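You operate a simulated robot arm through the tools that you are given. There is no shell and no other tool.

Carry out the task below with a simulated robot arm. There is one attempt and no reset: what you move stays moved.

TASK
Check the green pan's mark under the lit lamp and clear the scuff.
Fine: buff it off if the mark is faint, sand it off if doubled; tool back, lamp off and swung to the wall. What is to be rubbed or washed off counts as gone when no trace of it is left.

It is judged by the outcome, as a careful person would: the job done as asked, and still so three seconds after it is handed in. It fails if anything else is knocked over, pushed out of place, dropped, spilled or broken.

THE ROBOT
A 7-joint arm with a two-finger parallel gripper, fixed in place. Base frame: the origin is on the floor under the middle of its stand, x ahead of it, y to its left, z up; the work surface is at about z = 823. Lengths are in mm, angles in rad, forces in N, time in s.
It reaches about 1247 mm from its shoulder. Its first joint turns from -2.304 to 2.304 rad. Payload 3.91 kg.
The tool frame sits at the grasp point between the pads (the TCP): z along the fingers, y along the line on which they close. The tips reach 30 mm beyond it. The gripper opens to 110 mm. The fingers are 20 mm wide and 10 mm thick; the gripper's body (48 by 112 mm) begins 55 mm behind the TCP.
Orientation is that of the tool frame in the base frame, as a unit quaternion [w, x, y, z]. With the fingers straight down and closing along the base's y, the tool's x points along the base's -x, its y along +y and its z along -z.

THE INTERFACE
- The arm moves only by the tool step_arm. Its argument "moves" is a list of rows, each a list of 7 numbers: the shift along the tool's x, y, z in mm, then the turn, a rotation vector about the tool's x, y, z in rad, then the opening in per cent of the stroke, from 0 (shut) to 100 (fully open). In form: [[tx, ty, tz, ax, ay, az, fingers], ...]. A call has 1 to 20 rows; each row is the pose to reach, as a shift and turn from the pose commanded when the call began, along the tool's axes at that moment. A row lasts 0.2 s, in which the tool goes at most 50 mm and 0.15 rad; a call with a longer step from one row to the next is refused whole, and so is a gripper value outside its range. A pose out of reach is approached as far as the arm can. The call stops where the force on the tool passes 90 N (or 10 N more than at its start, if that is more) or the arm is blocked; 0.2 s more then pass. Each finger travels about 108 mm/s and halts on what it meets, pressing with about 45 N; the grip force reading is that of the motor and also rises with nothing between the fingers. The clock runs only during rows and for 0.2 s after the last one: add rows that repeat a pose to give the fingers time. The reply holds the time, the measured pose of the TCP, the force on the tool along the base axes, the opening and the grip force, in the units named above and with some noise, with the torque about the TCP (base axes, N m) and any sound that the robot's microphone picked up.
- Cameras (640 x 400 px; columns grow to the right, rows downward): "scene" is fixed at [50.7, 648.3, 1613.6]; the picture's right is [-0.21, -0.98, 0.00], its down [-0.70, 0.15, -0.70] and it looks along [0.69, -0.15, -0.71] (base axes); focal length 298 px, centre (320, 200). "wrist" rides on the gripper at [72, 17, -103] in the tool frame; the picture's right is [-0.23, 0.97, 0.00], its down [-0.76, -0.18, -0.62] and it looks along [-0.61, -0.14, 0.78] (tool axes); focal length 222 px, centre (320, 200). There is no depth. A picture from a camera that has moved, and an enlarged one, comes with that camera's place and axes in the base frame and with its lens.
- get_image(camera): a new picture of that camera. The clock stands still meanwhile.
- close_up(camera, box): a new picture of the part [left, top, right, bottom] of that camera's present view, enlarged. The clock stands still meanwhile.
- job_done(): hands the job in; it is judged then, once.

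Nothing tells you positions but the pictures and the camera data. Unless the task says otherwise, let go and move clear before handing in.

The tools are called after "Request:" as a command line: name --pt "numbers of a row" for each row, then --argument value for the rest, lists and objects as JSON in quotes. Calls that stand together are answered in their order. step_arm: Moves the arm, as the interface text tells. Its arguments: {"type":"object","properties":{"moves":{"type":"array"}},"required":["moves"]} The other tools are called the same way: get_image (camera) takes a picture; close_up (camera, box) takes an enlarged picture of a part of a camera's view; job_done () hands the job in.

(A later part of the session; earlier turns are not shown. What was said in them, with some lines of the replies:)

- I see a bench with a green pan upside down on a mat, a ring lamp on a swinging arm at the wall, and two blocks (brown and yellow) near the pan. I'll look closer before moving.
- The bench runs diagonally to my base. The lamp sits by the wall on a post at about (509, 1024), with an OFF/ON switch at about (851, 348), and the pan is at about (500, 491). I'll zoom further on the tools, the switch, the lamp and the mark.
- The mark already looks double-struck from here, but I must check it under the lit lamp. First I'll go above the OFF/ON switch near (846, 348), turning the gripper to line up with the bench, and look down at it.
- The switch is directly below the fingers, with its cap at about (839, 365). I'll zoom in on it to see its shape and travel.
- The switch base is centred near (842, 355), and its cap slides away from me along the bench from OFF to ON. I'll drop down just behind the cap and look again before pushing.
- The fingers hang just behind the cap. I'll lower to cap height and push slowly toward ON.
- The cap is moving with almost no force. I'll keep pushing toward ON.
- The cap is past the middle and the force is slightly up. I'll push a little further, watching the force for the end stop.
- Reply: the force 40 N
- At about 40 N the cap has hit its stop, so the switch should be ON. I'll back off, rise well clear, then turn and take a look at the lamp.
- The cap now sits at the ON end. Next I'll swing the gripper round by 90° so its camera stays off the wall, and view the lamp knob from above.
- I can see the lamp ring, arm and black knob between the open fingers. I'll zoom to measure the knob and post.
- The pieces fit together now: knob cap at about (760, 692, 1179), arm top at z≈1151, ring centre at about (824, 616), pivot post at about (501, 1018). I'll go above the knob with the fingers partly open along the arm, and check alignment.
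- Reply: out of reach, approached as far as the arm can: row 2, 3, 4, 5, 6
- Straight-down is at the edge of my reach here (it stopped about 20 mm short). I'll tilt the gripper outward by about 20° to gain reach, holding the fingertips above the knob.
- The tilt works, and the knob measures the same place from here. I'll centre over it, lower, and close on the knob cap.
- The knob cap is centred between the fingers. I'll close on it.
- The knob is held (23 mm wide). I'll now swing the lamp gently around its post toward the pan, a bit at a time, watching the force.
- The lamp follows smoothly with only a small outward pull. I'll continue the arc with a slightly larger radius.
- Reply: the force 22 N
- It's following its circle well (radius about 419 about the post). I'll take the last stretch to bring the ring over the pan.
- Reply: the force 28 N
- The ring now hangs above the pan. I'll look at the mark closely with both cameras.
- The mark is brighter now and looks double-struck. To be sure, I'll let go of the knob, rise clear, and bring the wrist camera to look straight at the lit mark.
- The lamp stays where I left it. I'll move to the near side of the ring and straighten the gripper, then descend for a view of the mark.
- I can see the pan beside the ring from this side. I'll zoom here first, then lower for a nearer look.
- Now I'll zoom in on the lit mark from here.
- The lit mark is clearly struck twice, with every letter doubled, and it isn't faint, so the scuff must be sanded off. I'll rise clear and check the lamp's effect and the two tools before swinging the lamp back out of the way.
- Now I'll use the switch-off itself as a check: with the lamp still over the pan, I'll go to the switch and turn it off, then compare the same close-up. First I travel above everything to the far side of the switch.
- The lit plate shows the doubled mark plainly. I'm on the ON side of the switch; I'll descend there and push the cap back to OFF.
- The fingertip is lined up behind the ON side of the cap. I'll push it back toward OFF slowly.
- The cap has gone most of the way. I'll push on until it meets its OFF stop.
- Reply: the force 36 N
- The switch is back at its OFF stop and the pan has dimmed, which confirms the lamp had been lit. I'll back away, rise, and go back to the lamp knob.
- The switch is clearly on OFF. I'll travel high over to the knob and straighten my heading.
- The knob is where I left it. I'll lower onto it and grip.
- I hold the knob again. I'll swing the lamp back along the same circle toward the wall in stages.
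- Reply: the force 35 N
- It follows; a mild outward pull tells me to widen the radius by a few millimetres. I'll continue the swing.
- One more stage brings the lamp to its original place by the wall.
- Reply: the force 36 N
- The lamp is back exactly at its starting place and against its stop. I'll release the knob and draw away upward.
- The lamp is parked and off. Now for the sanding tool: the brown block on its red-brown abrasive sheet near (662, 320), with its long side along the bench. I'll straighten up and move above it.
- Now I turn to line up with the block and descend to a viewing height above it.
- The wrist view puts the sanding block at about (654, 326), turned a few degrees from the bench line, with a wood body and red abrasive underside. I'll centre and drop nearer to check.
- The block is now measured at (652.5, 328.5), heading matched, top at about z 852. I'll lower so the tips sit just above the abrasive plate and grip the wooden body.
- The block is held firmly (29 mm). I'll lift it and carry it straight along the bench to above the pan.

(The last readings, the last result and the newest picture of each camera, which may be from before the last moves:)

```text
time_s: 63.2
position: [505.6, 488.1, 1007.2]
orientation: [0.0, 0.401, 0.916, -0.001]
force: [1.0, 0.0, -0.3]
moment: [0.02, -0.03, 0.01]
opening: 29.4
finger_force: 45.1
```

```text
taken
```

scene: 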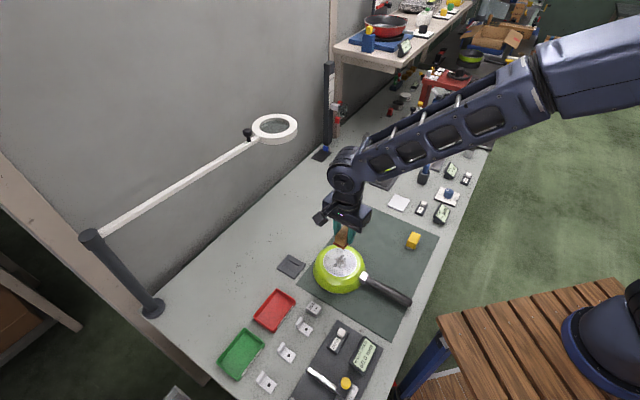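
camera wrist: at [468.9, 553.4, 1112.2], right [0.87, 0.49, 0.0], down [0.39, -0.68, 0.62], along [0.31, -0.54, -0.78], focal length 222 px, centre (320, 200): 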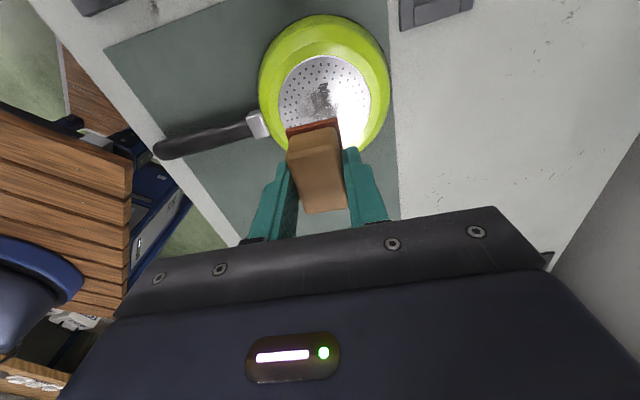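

The block hangs near the pan. I'll zoom to locate the plate and the scuff precisely.

Request:
close_up --camera "wrist" --box '[250, 10, 410, 160]'

Request:
close_up --camera "scene" --box '[308, 210, 388, 290]'

```text
2.67 times, centred on (330, 85) of wrist
camera zoom: at [468.9, 553.4, 1112.2], right [0.87, 0.49, 0.0], down [0.39, -0.68, 0.62], along [0.31, -0.54, -0.78], focal length 592 px, centre (293, 507)
```

zoom: 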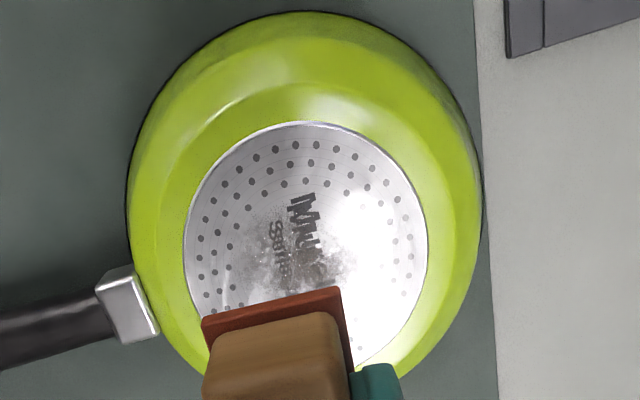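

```text
5.00 times, centred on (348, 250) of scene
camera zoom: at [50.7, 648.3, 1613.6], right [-0.21, -0.98, 0.0], down [-0.7, 0.15, -0.7], along [0.69, -0.15, -0.71], focal length 1488 px, centre (180, -50)
```

zoom: 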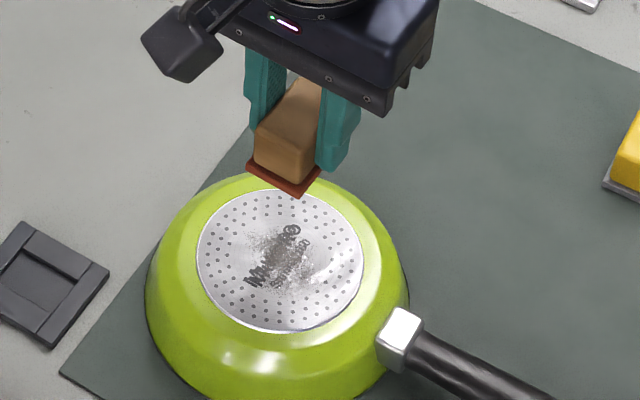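

Combining views, the plate centre is at about (507, 493) and its surface at about z 864; the scuff covers roughly ±28 mm around it. I'll centre the block and come down to just above it.

Request:
step_arm --pt "2.3 4.7 30 0 0 0 0" --pt "2.3 4.7 65 0 0 0 0" --pt "2.3 4.7 90 0 0 0 0" --pt "2.3 4.7 95 0 0 0 0" --pt "2.3 4.7 95 0 0 0 0"

Request:
close_up --camera "scene" --box '[308, 210, 388, 290]'

Request:
close_up --camera "wrist" --box '[220, 80, 420, 220]'

```text
time_s: 64.4
position: [508.7, 492.3, 912.8]
orientation: [0.0, 0.402, 0.916, -0.001]
force: [-0.5, 0.5, -0.7]
moment: [-0.02, 0.02, 0.01]
opening: 29.3
finger_force: 44.8
```

```text
5.00 times, centred on (348, 250) of scene
camera zoom: at [50.7, 648.3, 1613.6], right [-0.21, -0.98, 0.0], down [-0.7, 0.15, -0.7], along [0.69, -0.15, -0.71], focal length 1488 px, centre (180, -50)
```

zoom: 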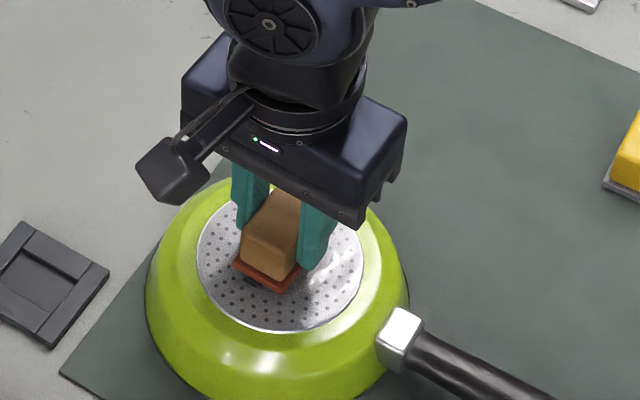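

```text
2.86 times, centred on (320, 150) of wrist
camera zoom: at [470.6, 557.5, 1018.2], right [0.87, 0.49, 0.0], down [0.39, -0.68, 0.62], along [0.31, -0.54, -0.78], focal length 635 px, centre (320, 343)
```

zoom: 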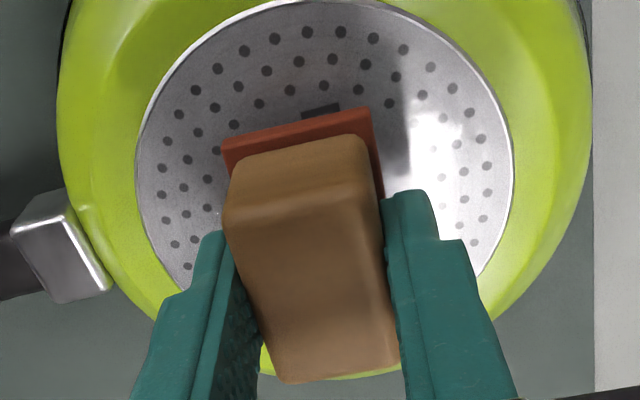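

The block is about 10 mm above the plate. I'll lower gently until I feel light contact.

Request:
step_arm --pt "0 0 2 0 0 0 0" --pt "0 0 4 0 0 0 0" --pt "0 0 6 0 0 0 0" --pt "0 0 7 0 0 0 0"

Request:
step_arm --pt "0 0 1 0 0 0 0" --pt "0 0 2 0 0 0 0"

```text
time_s: 65.4
position: [507.7, 492.7, 906.2]
orientation: [0.0, 0.401, 0.916, 0.0]
force: [0.1, 0.2, -0.4]
moment: [0.01, 0.0, 0.05]
opening: 29.5
finger_force: 45.2
```

```text
time_s: 66.0
position: [507.2, 492.7, 903.3]
orientation: [0.001, 0.401, 0.916, -0.001]
force: [0.1, 0.9, -0.9]
moment: [-0.04, 0.02, -0.03]
opening: 28.9
finger_force: 45.4
```

No contact yet at TCP z≈903. I'll keep lowering a millimetre or so at a time.

Request:
step_arm --pt "0 0 1 0 0 0 0" --pt "0 0 2 0 0 0 0"

Request:
step_arm --pt "0 0 0.5 0 0 0 0" --pt "0 0 1 0 0 0 0"

```text
time_s: 66.6
position: [507.7, 493.6, 902.8]
orientation: [0.0, 0.402, 0.916, 0.002]
force: [-0.1, -3.3, 32.0]
moment: [-0.3, 0.0, 0.02]
opening: 29.3
finger_force: 44.8
```

```text
time_s: 67.2
position: [507.6, 493.0, 902.0]
orientation: [0.001, 0.402, 0.916, 0.002]
force: [8.0, 5.0, 37.1]
moment: [0.11, -0.1, 0.0]
opening: 29.5
finger_force: 44.9
```

Contact is made, a little firm at about 37 N. I'll ease off to a lighter pressure and make a first short back-and-forth stroke, checking the pan doesn't shift.

Request:
step_arm --pt "0 0 -1.3 0 0 0 0" --pt "5 0 -1.3 0 0 0 0" --pt "10 0 -1.3 0 0 0 0" --pt "14 0 -1.3 0 0 0 0" --pt "7 0 -1.3 0 0 0 0" --pt "0 0 -1.3 0 0 0 0" --pt "-7 0 -1.3 0 0 0 0" --pt "-14 0 -1.3 0 0 0 0" --pt "-7 0 -1.3 0 0 0 0" --pt "0 0 -1.3 0 0 0 0"

Request:
close_up --camera "scene" --box '[308, 210, 388, 290]'

Request:
close_up --camera "wrist" --box '[220, 80, 420, 220]'

```text
time_s: 69.4
position: [507.1, 490.7, 901.6]
orientation: [0.001, 0.402, 0.915, -0.001]
force: [4.6, -3.5, 14.8]
moment: [-0.07, -0.1, -0.03]
opening: 29.0
finger_force: 44.6
```

```text
5.00 times, centred on (348, 250) of scene
camera zoom: at [50.7, 648.3, 1613.6], right [-0.21, -0.98, 0.0], down [-0.7, 0.15, -0.7], along [0.69, -0.15, -0.71], focal length 1488 px, centre (180, -50)
```

zoom: 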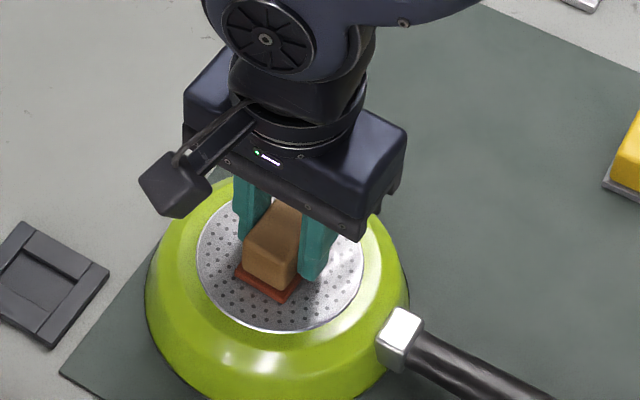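

```text
2.86 times, centred on (320, 150) of wrist
camera zoom: at [470.5, 556.3, 1006.6], right [0.87, 0.49, 0.0], down [0.39, -0.68, 0.62], along [0.31, -0.54, -0.78], focal length 635 px, centre (320, 343)
```

zoom: 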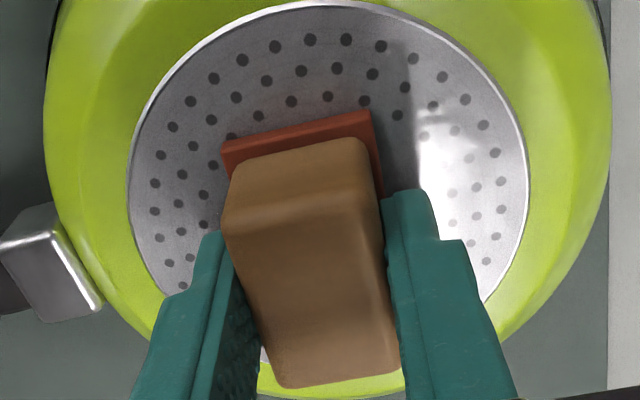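

The pan holds still and the pressure is about 15 N. I'll now rub systematically across the whole scuff.

Request:
step_arm --pt "7 -6 0 0 0 0 0" --pt "15 -6 0 0 0 0 0" --pt "5 -6 0 0 0 0 0" --pt "-6 -6 0 0 0 0 0" --pt "-16 -6 0 0 0 0 0" --pt "-14 -12 0 0 0 0 0" --pt "-4 -12 0 0 0 0 0" --pt "6 -12 0 0 0 0 0" --pt "14 -12 0 0 0 0 0" --pt "10 -17 0 0 0 0 0" --pt "0 -17 0 0 0 0 0" --pt "-10 -17 0 0 0 0 0" --pt "0 -17 0 0 0 0 0" --pt "10 -17 0 0 0 0 0" --pt "10 -9 0 0 0 0 0" --pt "0 -9 0 0 0 0 0" --pt "-10 -9 0 0 0 0 0" --pt "-10 -3 0 0 0 0 0" --pt "0 0 0 0 0 0 0" --pt "0 0 0 0 0 0 0"

Request:
step_arm --pt "7 6 0 0 0 0 0" --pt "15 6 0 0 0 0 0" --pt "5 6 0 0 0 0 0" --pt "-6 6 0 0 0 0 0" --pt "-16 6 0 0 0 0 0" --pt "-14 12 0 0 0 0 0" --pt "-4 12 0 0 0 0 0" --pt "6 12 0 0 0 0 0" --pt "14 12 0 0 0 0 0" --pt "10 17 0 0 0 0 0" --pt "0 17 0 0 0 0 0" --pt "-10 17 0 0 0 0 0" --pt "0 17 0 0 0 0 0" --pt "10 17 0 0 0 0 0" --pt "10 9 0 0 0 0 0" --pt "0 9 0 0 0 0 0" --pt "-10 9 0 0 0 0 0" --pt "-10 3 0 0 0 0 0" --pt "0 0 0 0 0 0 0" --pt "0 0 0 0 0 0 0"

Request:
close_up --camera "scene" --box '[308, 210, 388, 290]'

```text
time_s: 73.6
position: [506.3, 491.8, 903.6]
orientation: [0.0, 0.401, 0.916, 0.0]
force: [0.0, 0.1, -0.8]
moment: [-0.01, -0.02, -0.01]
opening: 29.5
finger_force: 45.1
```

```text
time_s: 77.8
position: [508.6, 491.7, 901.3]
orientation: [0.0, 0.401, 0.916, 0.001]
force: [0.2, 0.3, 4.1]
moment: [0.02, 0.0, 0.04]
opening: 29.3
finger_force: 45.5
```

```text
5.00 times, centred on (348, 250) of scene
camera zoom: at [50.7, 648.3, 1613.6], right [-0.21, -0.98, 0.0], down [-0.7, 0.15, -0.7], along [0.69, -0.15, -0.71], focal length 1488 px, centre (180, -50)
```

zoom: 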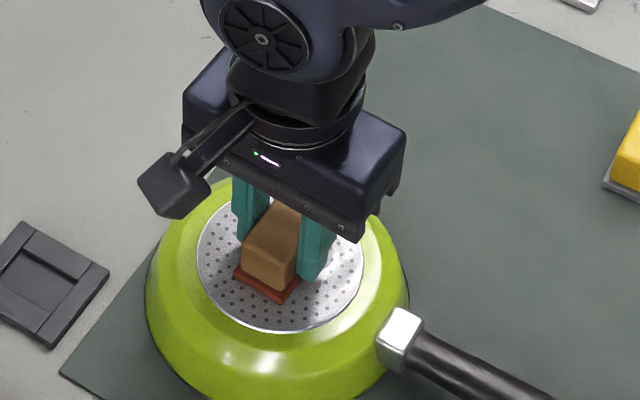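

Pressure faded toward the end. I'll lift and move aside a bit to see how much of the scuff is left.

Request:
step_arm --pt "0 0 -20 0 0 0 0" --pt "0 0 -50 0 0 0 0" --pt "-35 0 -80 0 0 0 0" --pt "-75 0 -100 0 0 0 0" --pt "-75 0 -100 0 0 0 0"

Request:
close_up --camera "wrist" --box '[250, 0, 410, 120]'

Request:
close_up --camera "scene" --box '[315, 240, 379, 280]'

```text
time_s: 79.0
position: [558.9, 437.8, 1000.0]
orientation: [0.0, 0.4, 0.916, 0.0]
force: [0.7, 0.0, -1.3]
moment: [0.01, 0.03, 0.03]
opening: 29.5
finger_force: 44.9
```

```text
3.33 times, centred on (330, 60) of wrist
camera zoom: at [521.5, 502.7, 1104.8], right [0.87, 0.49, 0.0], down [0.39, -0.68, 0.62], along [0.31, -0.54, -0.78], focal length 740 px, centre (287, 667)
```

zoom: 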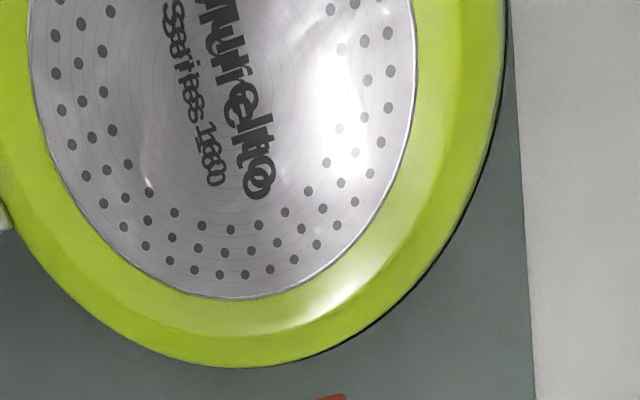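

```text
10.00 times, centred on (347, 260) of scene
camera zoom: at [50.7, 648.3, 1613.6], right [-0.21, -0.98, 0.0], down [-0.7, 0.15, -0.7], along [0.69, -0.15, -0.71], focal length 2977 px, centre (50, -400)
```

zoom: 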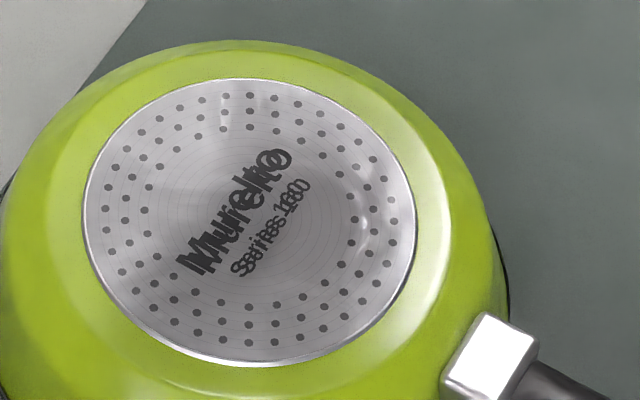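

The scuff looks gone and the doubled lettering reads cleanly. I'll look from a higher angle to make sure no trace remains at the edges.

Request:
step_arm --pt "10 0 -45 0 0 0 0" --pt "20 0 -90 0 0 0 0" --pt "20 0 -130 0 0 0 0" --pt "20 0 -130 0 0 0 0"

Request:
close_up --camera "wrist" --box '[280, 30, 370, 110]'

Request:
close_up --camera "scene" --box '[320, 245, 362, 280]'

```text
time_s: 80.0
position: [544.1, 451.8, 1133.5]
orientation: [0.0, 0.4, 0.916, 0.0]
force: [0.5, -0.4, -1.1]
moment: [-0.02, -0.01, 0.0]
opening: 29.3
finger_force: 44.5
```

```text
5.00 times, centred on (325, 70) of wrist
camera zoom: at [507.2, 516.7, 1235.9], right [0.87, 0.49, 0.0], down [0.39, -0.68, 0.62], along [0.31, -0.54, -0.78], focal length 1111 px, centre (295, 850)
```

zoom: 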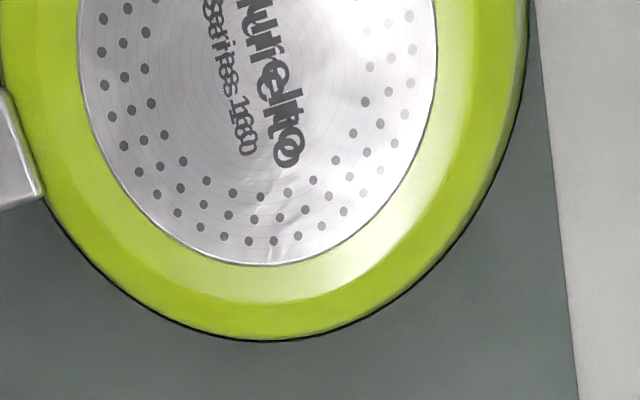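

```text
11.43 times, centred on (341, 262) of scene
camera zoom: at [50.7, 648.3, 1613.6], right [-0.21, -0.98, 0.0], down [-0.7, 0.15, -0.7], along [0.69, -0.15, -0.71], focal length 3402 px, centre (80, -514)
```

zoom: 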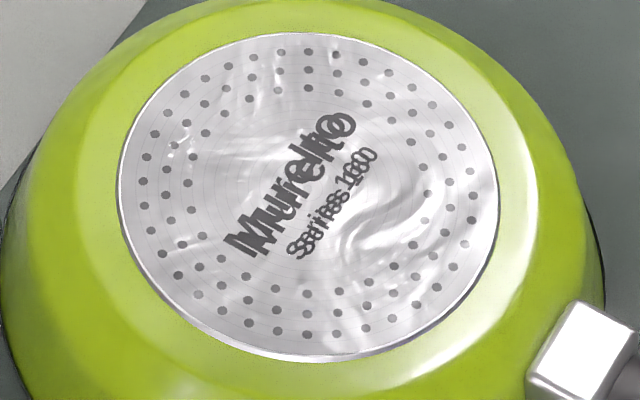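

The brown scuff is gone from the scene view; the pale swirls are reflections that change as the arm moves. I'll view the rest of the plate from the wrist camera as well.

Request:
step_arm --pt "30 0 0 0 0 0 0" --pt "60 0 0 0 0 0 0" --pt "60 0 0 0 0 0 0"

Request:
close_up --camera "wrist" --box '[280, 50, 370, 125]'

Request:
close_up --camera "scene" --box '[320, 245, 362, 280]'

```text
time_s: 80.8
position: [504.8, 496.9, 1131.3]
orientation: [-0.001, 0.401, 0.916, -0.001]
force: [0.2, 0.0, -1.5]
moment: [0.02, 0.02, 0.03]
opening: 29.3
finger_force: 44.7
```

```text
5.33 times, centred on (325, 88) of wrist
camera zoom: at [466.7, 561.6, 1236.6], right [0.87, 0.49, 0.0], down [0.39, -0.68, 0.62], along [0.31, -0.54, -0.78], focal length 1185 px, centre (293, 800)
```

zoom: 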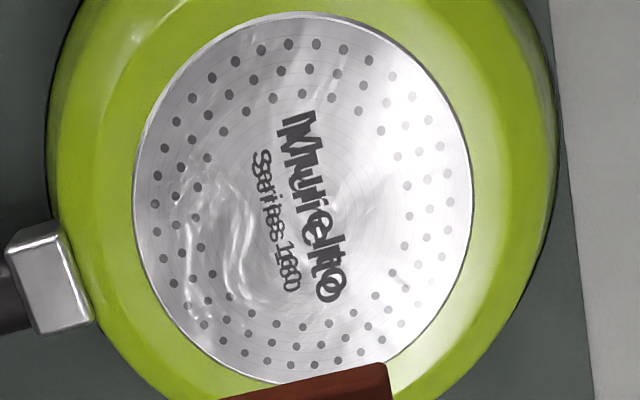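

```text
11.43 times, centred on (341, 262) of scene
camera zoom: at [50.7, 648.3, 1613.6], right [-0.21, -0.98, 0.0], down [-0.7, 0.15, -0.7], along [0.69, -0.15, -0.71], focal length 3402 px, centre (80, -514)
```

zoom: 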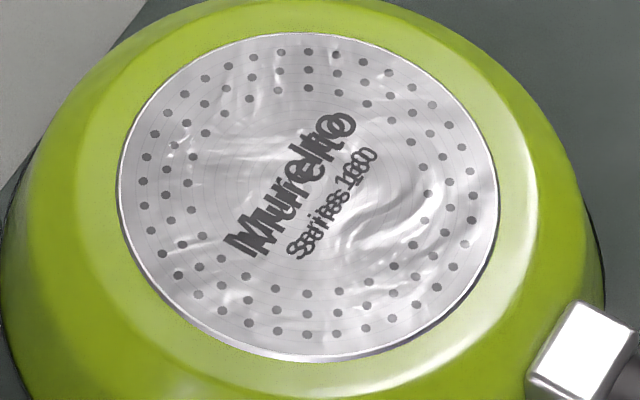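

Everything looks clean. One last high-magnification look at the scuff area before putting the tool back.

Request:
close_up --camera "wrist" --box '[305, 65, 350, 105]'

Request:
close_up --camera "scene" --box '[329, 250, 353, 274]'

```text
10.00 times, centred on (328, 85) of wrist
camera zoom: at [466.7, 561.6, 1236.6], right [0.87, 0.49, 0.0], down [0.39, -0.68, 0.62], along [0.31, -0.54, -0.78], focal length 2221 px, centre (245, 1350)
```

zoom: 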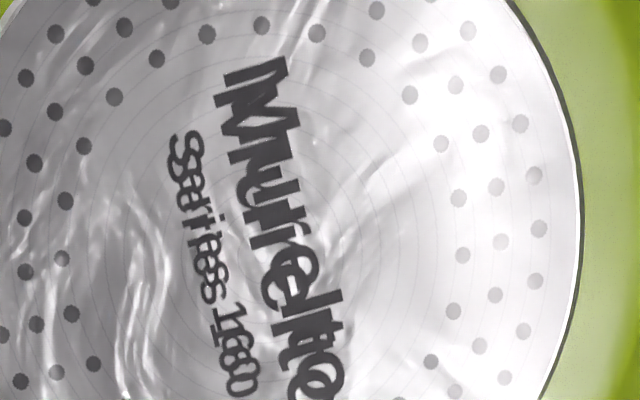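

```text
16.00 times, centred on (341, 262) of scene
camera zoom: at [50.7, 648.3, 1613.6], right [-0.21, -0.98, 0.0], down [-0.7, 0.15, -0.7], along [0.69, -0.15, -0.71], focal length 4762 px, centre (-16, -792)
```

zoom: 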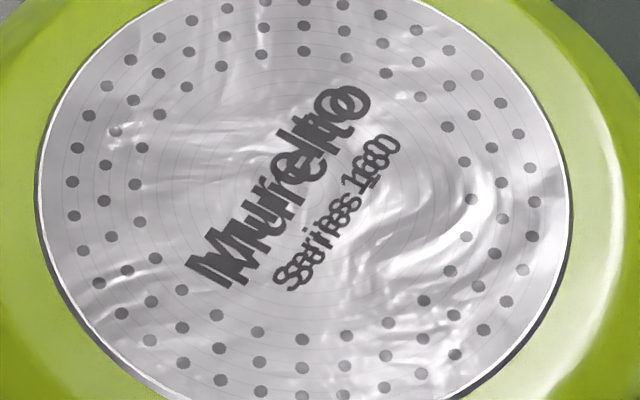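

The plate is spotless with the doubled mark intact, so sanding is done. I'll carry the block back over its spot at (653, 329).

Request:
step_arm --pt "-37.4 -0.8 10 0 0 0 0" --pt "-74.7 -1.6 20 0 0 0 0" --pt "-112 -2.4 30 0 0 0 0" --pt "-149.4 -3.2 50 0 0 0 0" --pt "-186.7 -4 80 0 0 0 0" --pt "-224 -4.7 110 0 0 0 0" --pt "-224 -4.7 155 0 0 0 0" --pt "-224 -4.7 200 0 0 0 0" --pt "-224 -4.7 230 0 0 0 0" --pt "-224 -4.7 230 0 0 0 0"

Request:
close_up --camera "wrist" --box '[230, 60, 410, 200]'

Request:
close_up --camera "scene" --box '[340, 180, 420, 240]'

```text
time_s: 83.0
position: [652.2, 328.0, 901.5]
orientation: [0.001, 0.401, 0.916, 0.001]
force: [0.2, -0.2, -1.5]
moment: [0.0, 0.01, 0.0]
opening: 29.3
finger_force: 44.8
```

```text
2.86 times, centred on (320, 130) of wrist
camera zoom: at [613.7, 392.4, 1005.4], right [0.87, 0.49, 0.0], down [0.39, -0.68, 0.62], along [0.31, -0.54, -0.78], focal length 635 px, centre (320, 400)
```

zoom: 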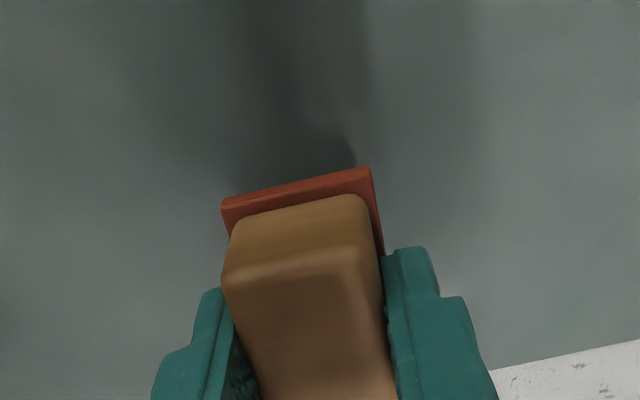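

```text
6.67 times, centred on (380, 210) of scene
camera zoom: at [50.7, 648.3, 1613.6], right [-0.21, -0.98, 0.0], down [-0.7, 0.15, -0.7], along [0.69, -0.15, -0.71], focal length 1984 px, centre (-80, 133)
```

zoom: 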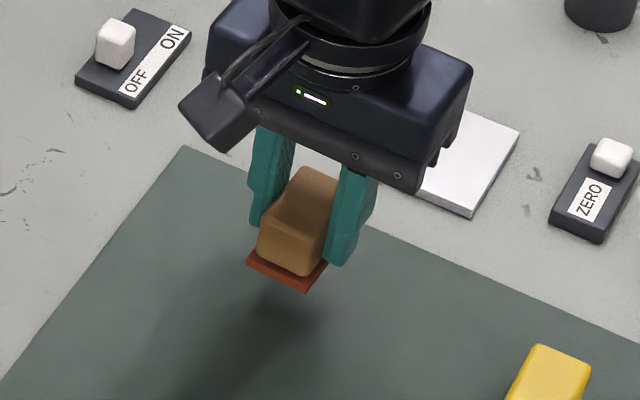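

The block is over its spot. I'll lower it gently until it rests on the mat.

Request:
step_arm --pt "0 0.8 15 0 0 0 0" --pt "0 0.8 28 0 0 0 0" --pt "0 0.8 33 0 0 0 0" --pt "0 0.8 36 0 0 0 0" --pt "0 0.8 36 0 0 0 0"

Request:
step_arm --pt "0 0 1 0 0 0 0" --pt "0 0 2 0 0 0 0"

Request:
close_up --camera "scene" --box '[340, 180, 420, 240]'

```text
time_s: 84.2
position: [652.7, 327.9, 866.5]
orientation: [0.0, 0.401, 0.916, 0.0]
force: [0.1, -0.4, -0.7]
moment: [0.04, -0.01, 0.01]
opening: 29.3
finger_force: 44.9
```

```text
time_s: 84.8
position: [653.1, 329.7, 864.2]
orientation: [-0.001, 0.4, 0.916, 0.0]
force: [-0.1, 0.1, -0.8]
moment: [-0.02, 0.0, -0.04]
opening: 29.2
finger_force: 44.6
```

```text
6.67 times, centred on (380, 210) of scene
camera zoom: at [50.7, 648.3, 1613.6], right [-0.21, -0.98, 0.0], down [-0.7, 0.15, -0.7], along [0.69, -0.15, -0.71], focal length 1984 px, centre (-80, 133)
```

zoom: 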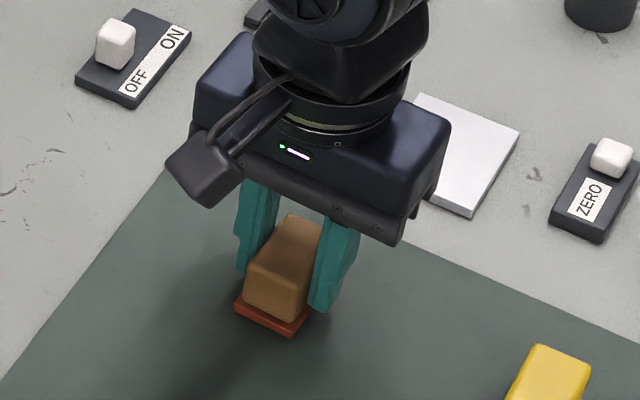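

Almost down. I'll ease it another millimetre or so until contact shows.

Request:
step_arm --pt "0 0 0.5 0 0 0 0" --pt "0 0 1 0 0 0 0"

Request:
step_arm --pt "0 0 0.5 0 0 0 0" --pt "0 0 0.8 0 0 0 0"

```text
time_s: 85.4
position: [652.7, 328.8, 863.8]
orientation: [0.0, 0.401, 0.916, 0.0]
force: [1.0, 0.2, -1.0]
moment: [-0.01, -0.01, -0.01]
opening: 29.1
finger_force: 45.1
```

```text
time_s: 86.0
position: [652.9, 329.3, 861.7]
orientation: [0.0, 0.401, 0.916, 0.0]
force: [-0.5, -0.1, -1.0]
moment: [0.01, -0.02, 0.01]
opening: 29.1
finger_force: 44.9
```

Request:
step_arm --pt "0 0 0.4 0 0 0 0" --pt "0 0 0.8 0 0 0 0"

Request:
close_up --camera "scene" --box '[350, 200, 400, 240]'

Request:
close_up --camera "wrist" --box '[230, 100, 410, 240]'

```text
time_s: 86.6
position: [653.0, 329.6, 861.7]
orientation: [0.0, 0.401, 0.916, 0.0]
force: [-0.4, 0.9, -1.1]
moment: [0.01, 0.0, 0.02]
opening: 29.3
finger_force: 45.2
```

```text
10.00 times, centred on (375, 220) of scene
camera zoom: at [50.7, 648.3, 1613.6], right [-0.21, -0.98, 0.0], down [-0.7, 0.15, -0.7], along [0.69, -0.15, -0.71], focal length 2977 px, centre (-230, 0)
```

zoom: 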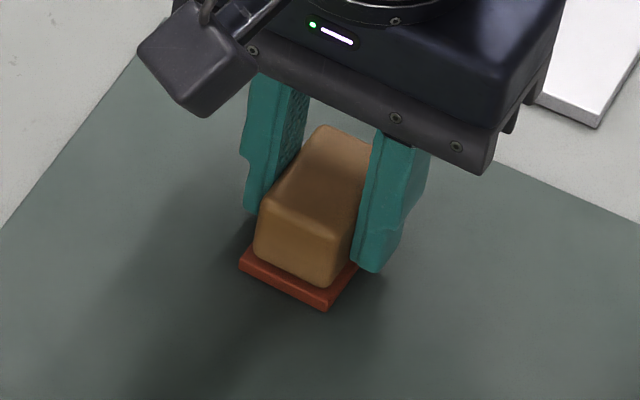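

```text
2.86 times, centred on (320, 170) of wrist
camera zoom: at [615.9, 394.1, 965.9], right [0.87, 0.49, 0.0], down [0.39, -0.68, 0.62], along [0.31, -0.54, -0.78], focal length 635 px, centre (320, 286)
```

zoom: 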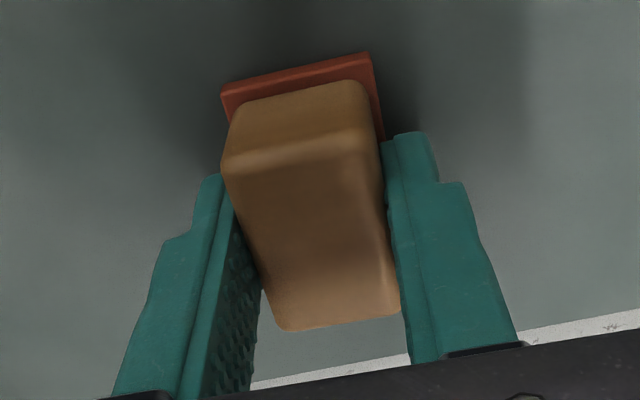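

Request:
step_arm --pt "0 0 0.4 0 0 0 0" --pt "0 0 0.8 0 0 0 0"

Request:
step_arm --pt "0 0 0.4 0 0 0 0" --pt "0 0 0.8 0 0 0 0"

```text
time_s: 87.2
position: [654.4, 329.0, 859.4]
orientation: [-0.001, 0.401, 0.916, 0.0]
force: [-1.4, -0.7, 2.4]
moment: [-0.02, 0.07, 0.02]
opening: 29.1
finger_force: 44.8
```

```text
time_s: 87.8
position: [653.5, 329.1, 859.7]
orientation: [0.0, 0.401, 0.916, 0.0]
force: [4.1, 1.3, 4.0]
moment: [0.05, -0.08, -0.01]
opening: 29.5
finger_force: 44.8
```

The block now rests on the mat with light contact. I'll open the fingers and rise straight up.

Request:
step_arm --pt "0 0 0 0 0 0 32" --pt "0 0 0 0 0 0 45" --pt "0 0 0 0 0 0 60" --pt "0 0 0 0 0 0 60" --pt "0 0 -20 0 0 0 60" --pt "0 0 -60 0 0 0 60" --pt "0 0 -105 0 0 0 60" --pt "0 0 -150 0 0 0 60" --pt "0 0 -195 0 0 0 60" --pt "0 0 -240 0 0 0 60"

Request:
close_up --camera "scene" --box '[360, 205, 424, 245]'

Request:
close_up --camera "wrist" --box '[260, 40, 380, 130]'

```text
time_s: 90.0
position: [654.2, 329.0, 1100.2]
orientation: [0.0, 0.4, 0.916, 0.0]
force: [0.5, 0.4, 0.6]
moment: [-0.04, 0.04, -0.02]
opening: 66.0
finger_force: 0.0
```

```text
10.00 times, centred on (392, 225) of scene
camera zoom: at [50.7, 648.3, 1613.6], right [-0.21, -0.98, 0.0], down [-0.7, 0.15, -0.7], along [0.69, -0.15, -0.71], focal length 2977 px, centre (-400, -50)
```

zoom: 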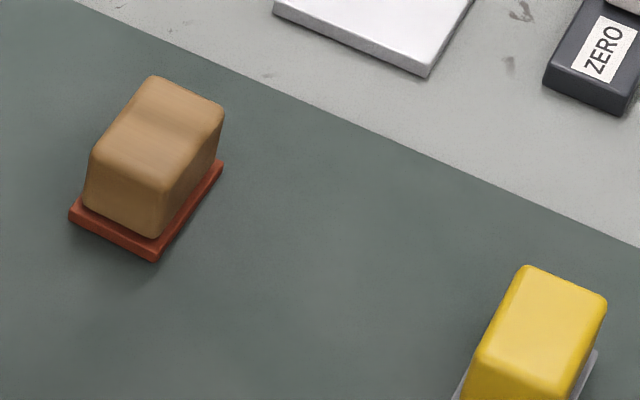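

```text
4.44 times, centred on (320, 85) of wrist
camera zoom: at [617.3, 394.4, 1205.0], right [0.87, 0.49, 0.0], down [0.39, -0.68, 0.62], along [0.31, -0.54, -0.78], focal length 987 px, centre (320, 711)
```

zoom: 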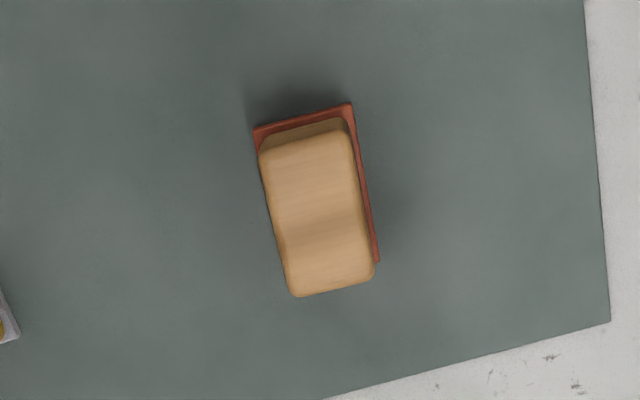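

The sanding block is back within a couple of millimetres of its original place. I'll withdraw clear and do a final check of everything.

Request:
step_arm --pt "0 -15 -35 0 0 0 60" --pt "0 -37 -70 0 0 0 60" --pt "0 -60 -105 0 0 0 60" --pt "0 -83 -140 0 0 0 60" --pt "0 -106 -175 0 0 0 60" --pt "0 -129 -205 0 0 0 60" --pt "0 -150 -223 0 0 0 60" --pt "0 -150 -223 0 0 0 60"

Request:
get_image --camera "scene"

Request:
close_up --camera "scene" --box '[315, 240, 379, 280]'

Request:
close_up --camera "scene" --box '[320, 150, 400, 200]'

Request:
close_up --camera "scene" --box '[230, 105, 310, 155]'

Request:
close_up --camera "scene" --box '[290, 200, 450, 300]'

```text
time_s: 91.8
position: [543.5, 225.3, 1323.8]
orientation: [0.0, 0.401, 0.916, 0.0]
force: [-0.1, -0.1, -0.8]
moment: [0.01, 0.01, -0.03]
opening: 66.3
finger_force: 0.0
```

```text
taken
```

scene: 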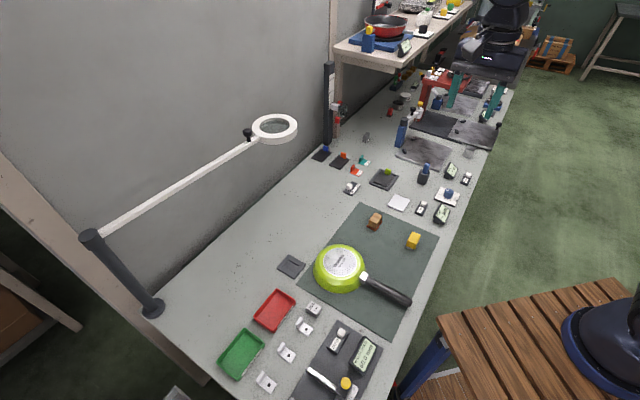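

```text
10.00 times, centred on (347, 260) of scene
camera zoom: at [50.7, 648.3, 1613.6], right [-0.21, -0.98, 0.0], down [-0.7, 0.15, -0.7], along [0.69, -0.15, -0.71], focal length 2977 px, centre (50, -400)
```

zoom: 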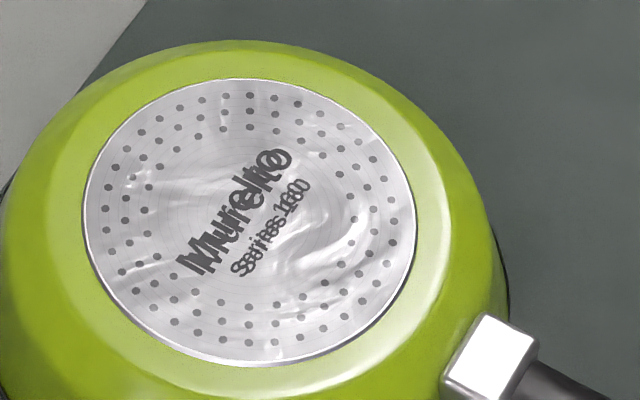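

```text
8.00 times, centred on (360, 175) of scene
camera zoom: at [50.7, 648.3, 1613.6], right [-0.21, -0.98, 0.0], down [-0.7, 0.15, -0.7], along [0.69, -0.15, -0.71], focal length 2381 px, centre (0, 400)
```

zoom: 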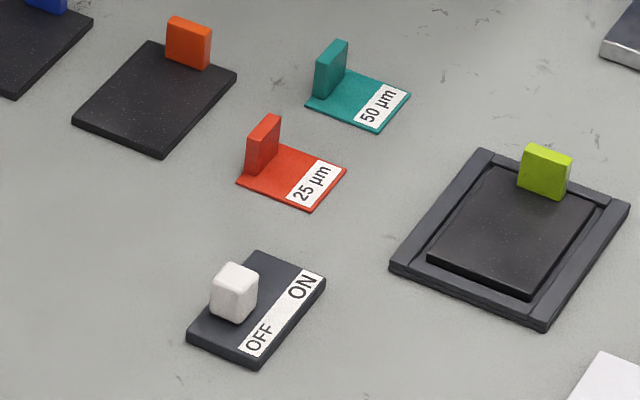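

```text
8.00 times, centred on (270, 130) of scene
camera zoom: at [50.7, 648.3, 1613.6], right [-0.21, -0.98, 0.0], down [-0.7, 0.15, -0.7], along [0.69, -0.15, -0.71], focal length 2381 px, centre (720, 760)
```

zoom: 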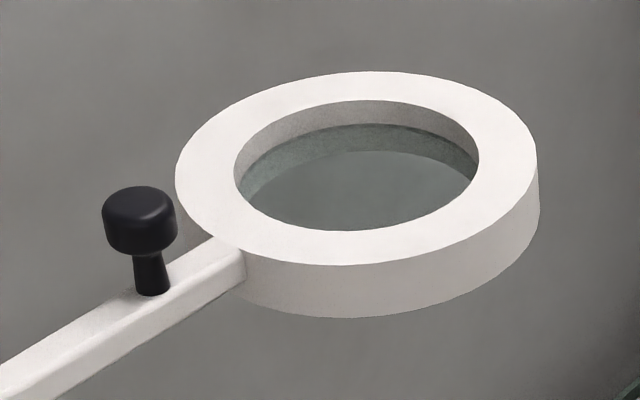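

```text
4.00 times, centred on (370, 250) of scene
camera zoom: at [50.7, 648.3, 1613.6], right [-0.21, -0.98, 0.0], down [-0.7, 0.15, -0.7], along [0.69, -0.15, -0.71], focal length 1191 px, centre (120, 0)
```

zoom: 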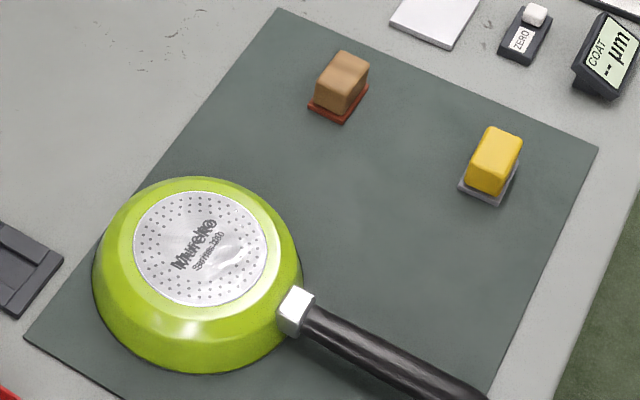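

The final check is clean: no scuff left on the pan, which hasn't moved, and the doubled mark is easy to read. The sanding block is back in its place, the switch is OFF, the lamp is against its stop by the wall and the arm is clear, so I'm handing in.

Request:
job_done

```text
The job is handed in.
```

The scuff on the green pan is sanded off, with no trace left in the close-up views. Under the lit lamp the maker's mark was plainly doubled, not faint, so I used the sanding block instead of buffing.

- **Pan:** it did not move during sanding. The doubled mark is still there and easy to read.
- **Tool:** the brown sanding block is back on the mat, within about 2 mm of where it started.
- **Lamp:** it is switched off and back where it started, against its stop by the wall.

Nothing else was knocked or shifted in the final views, and the arm is clear of the bench.
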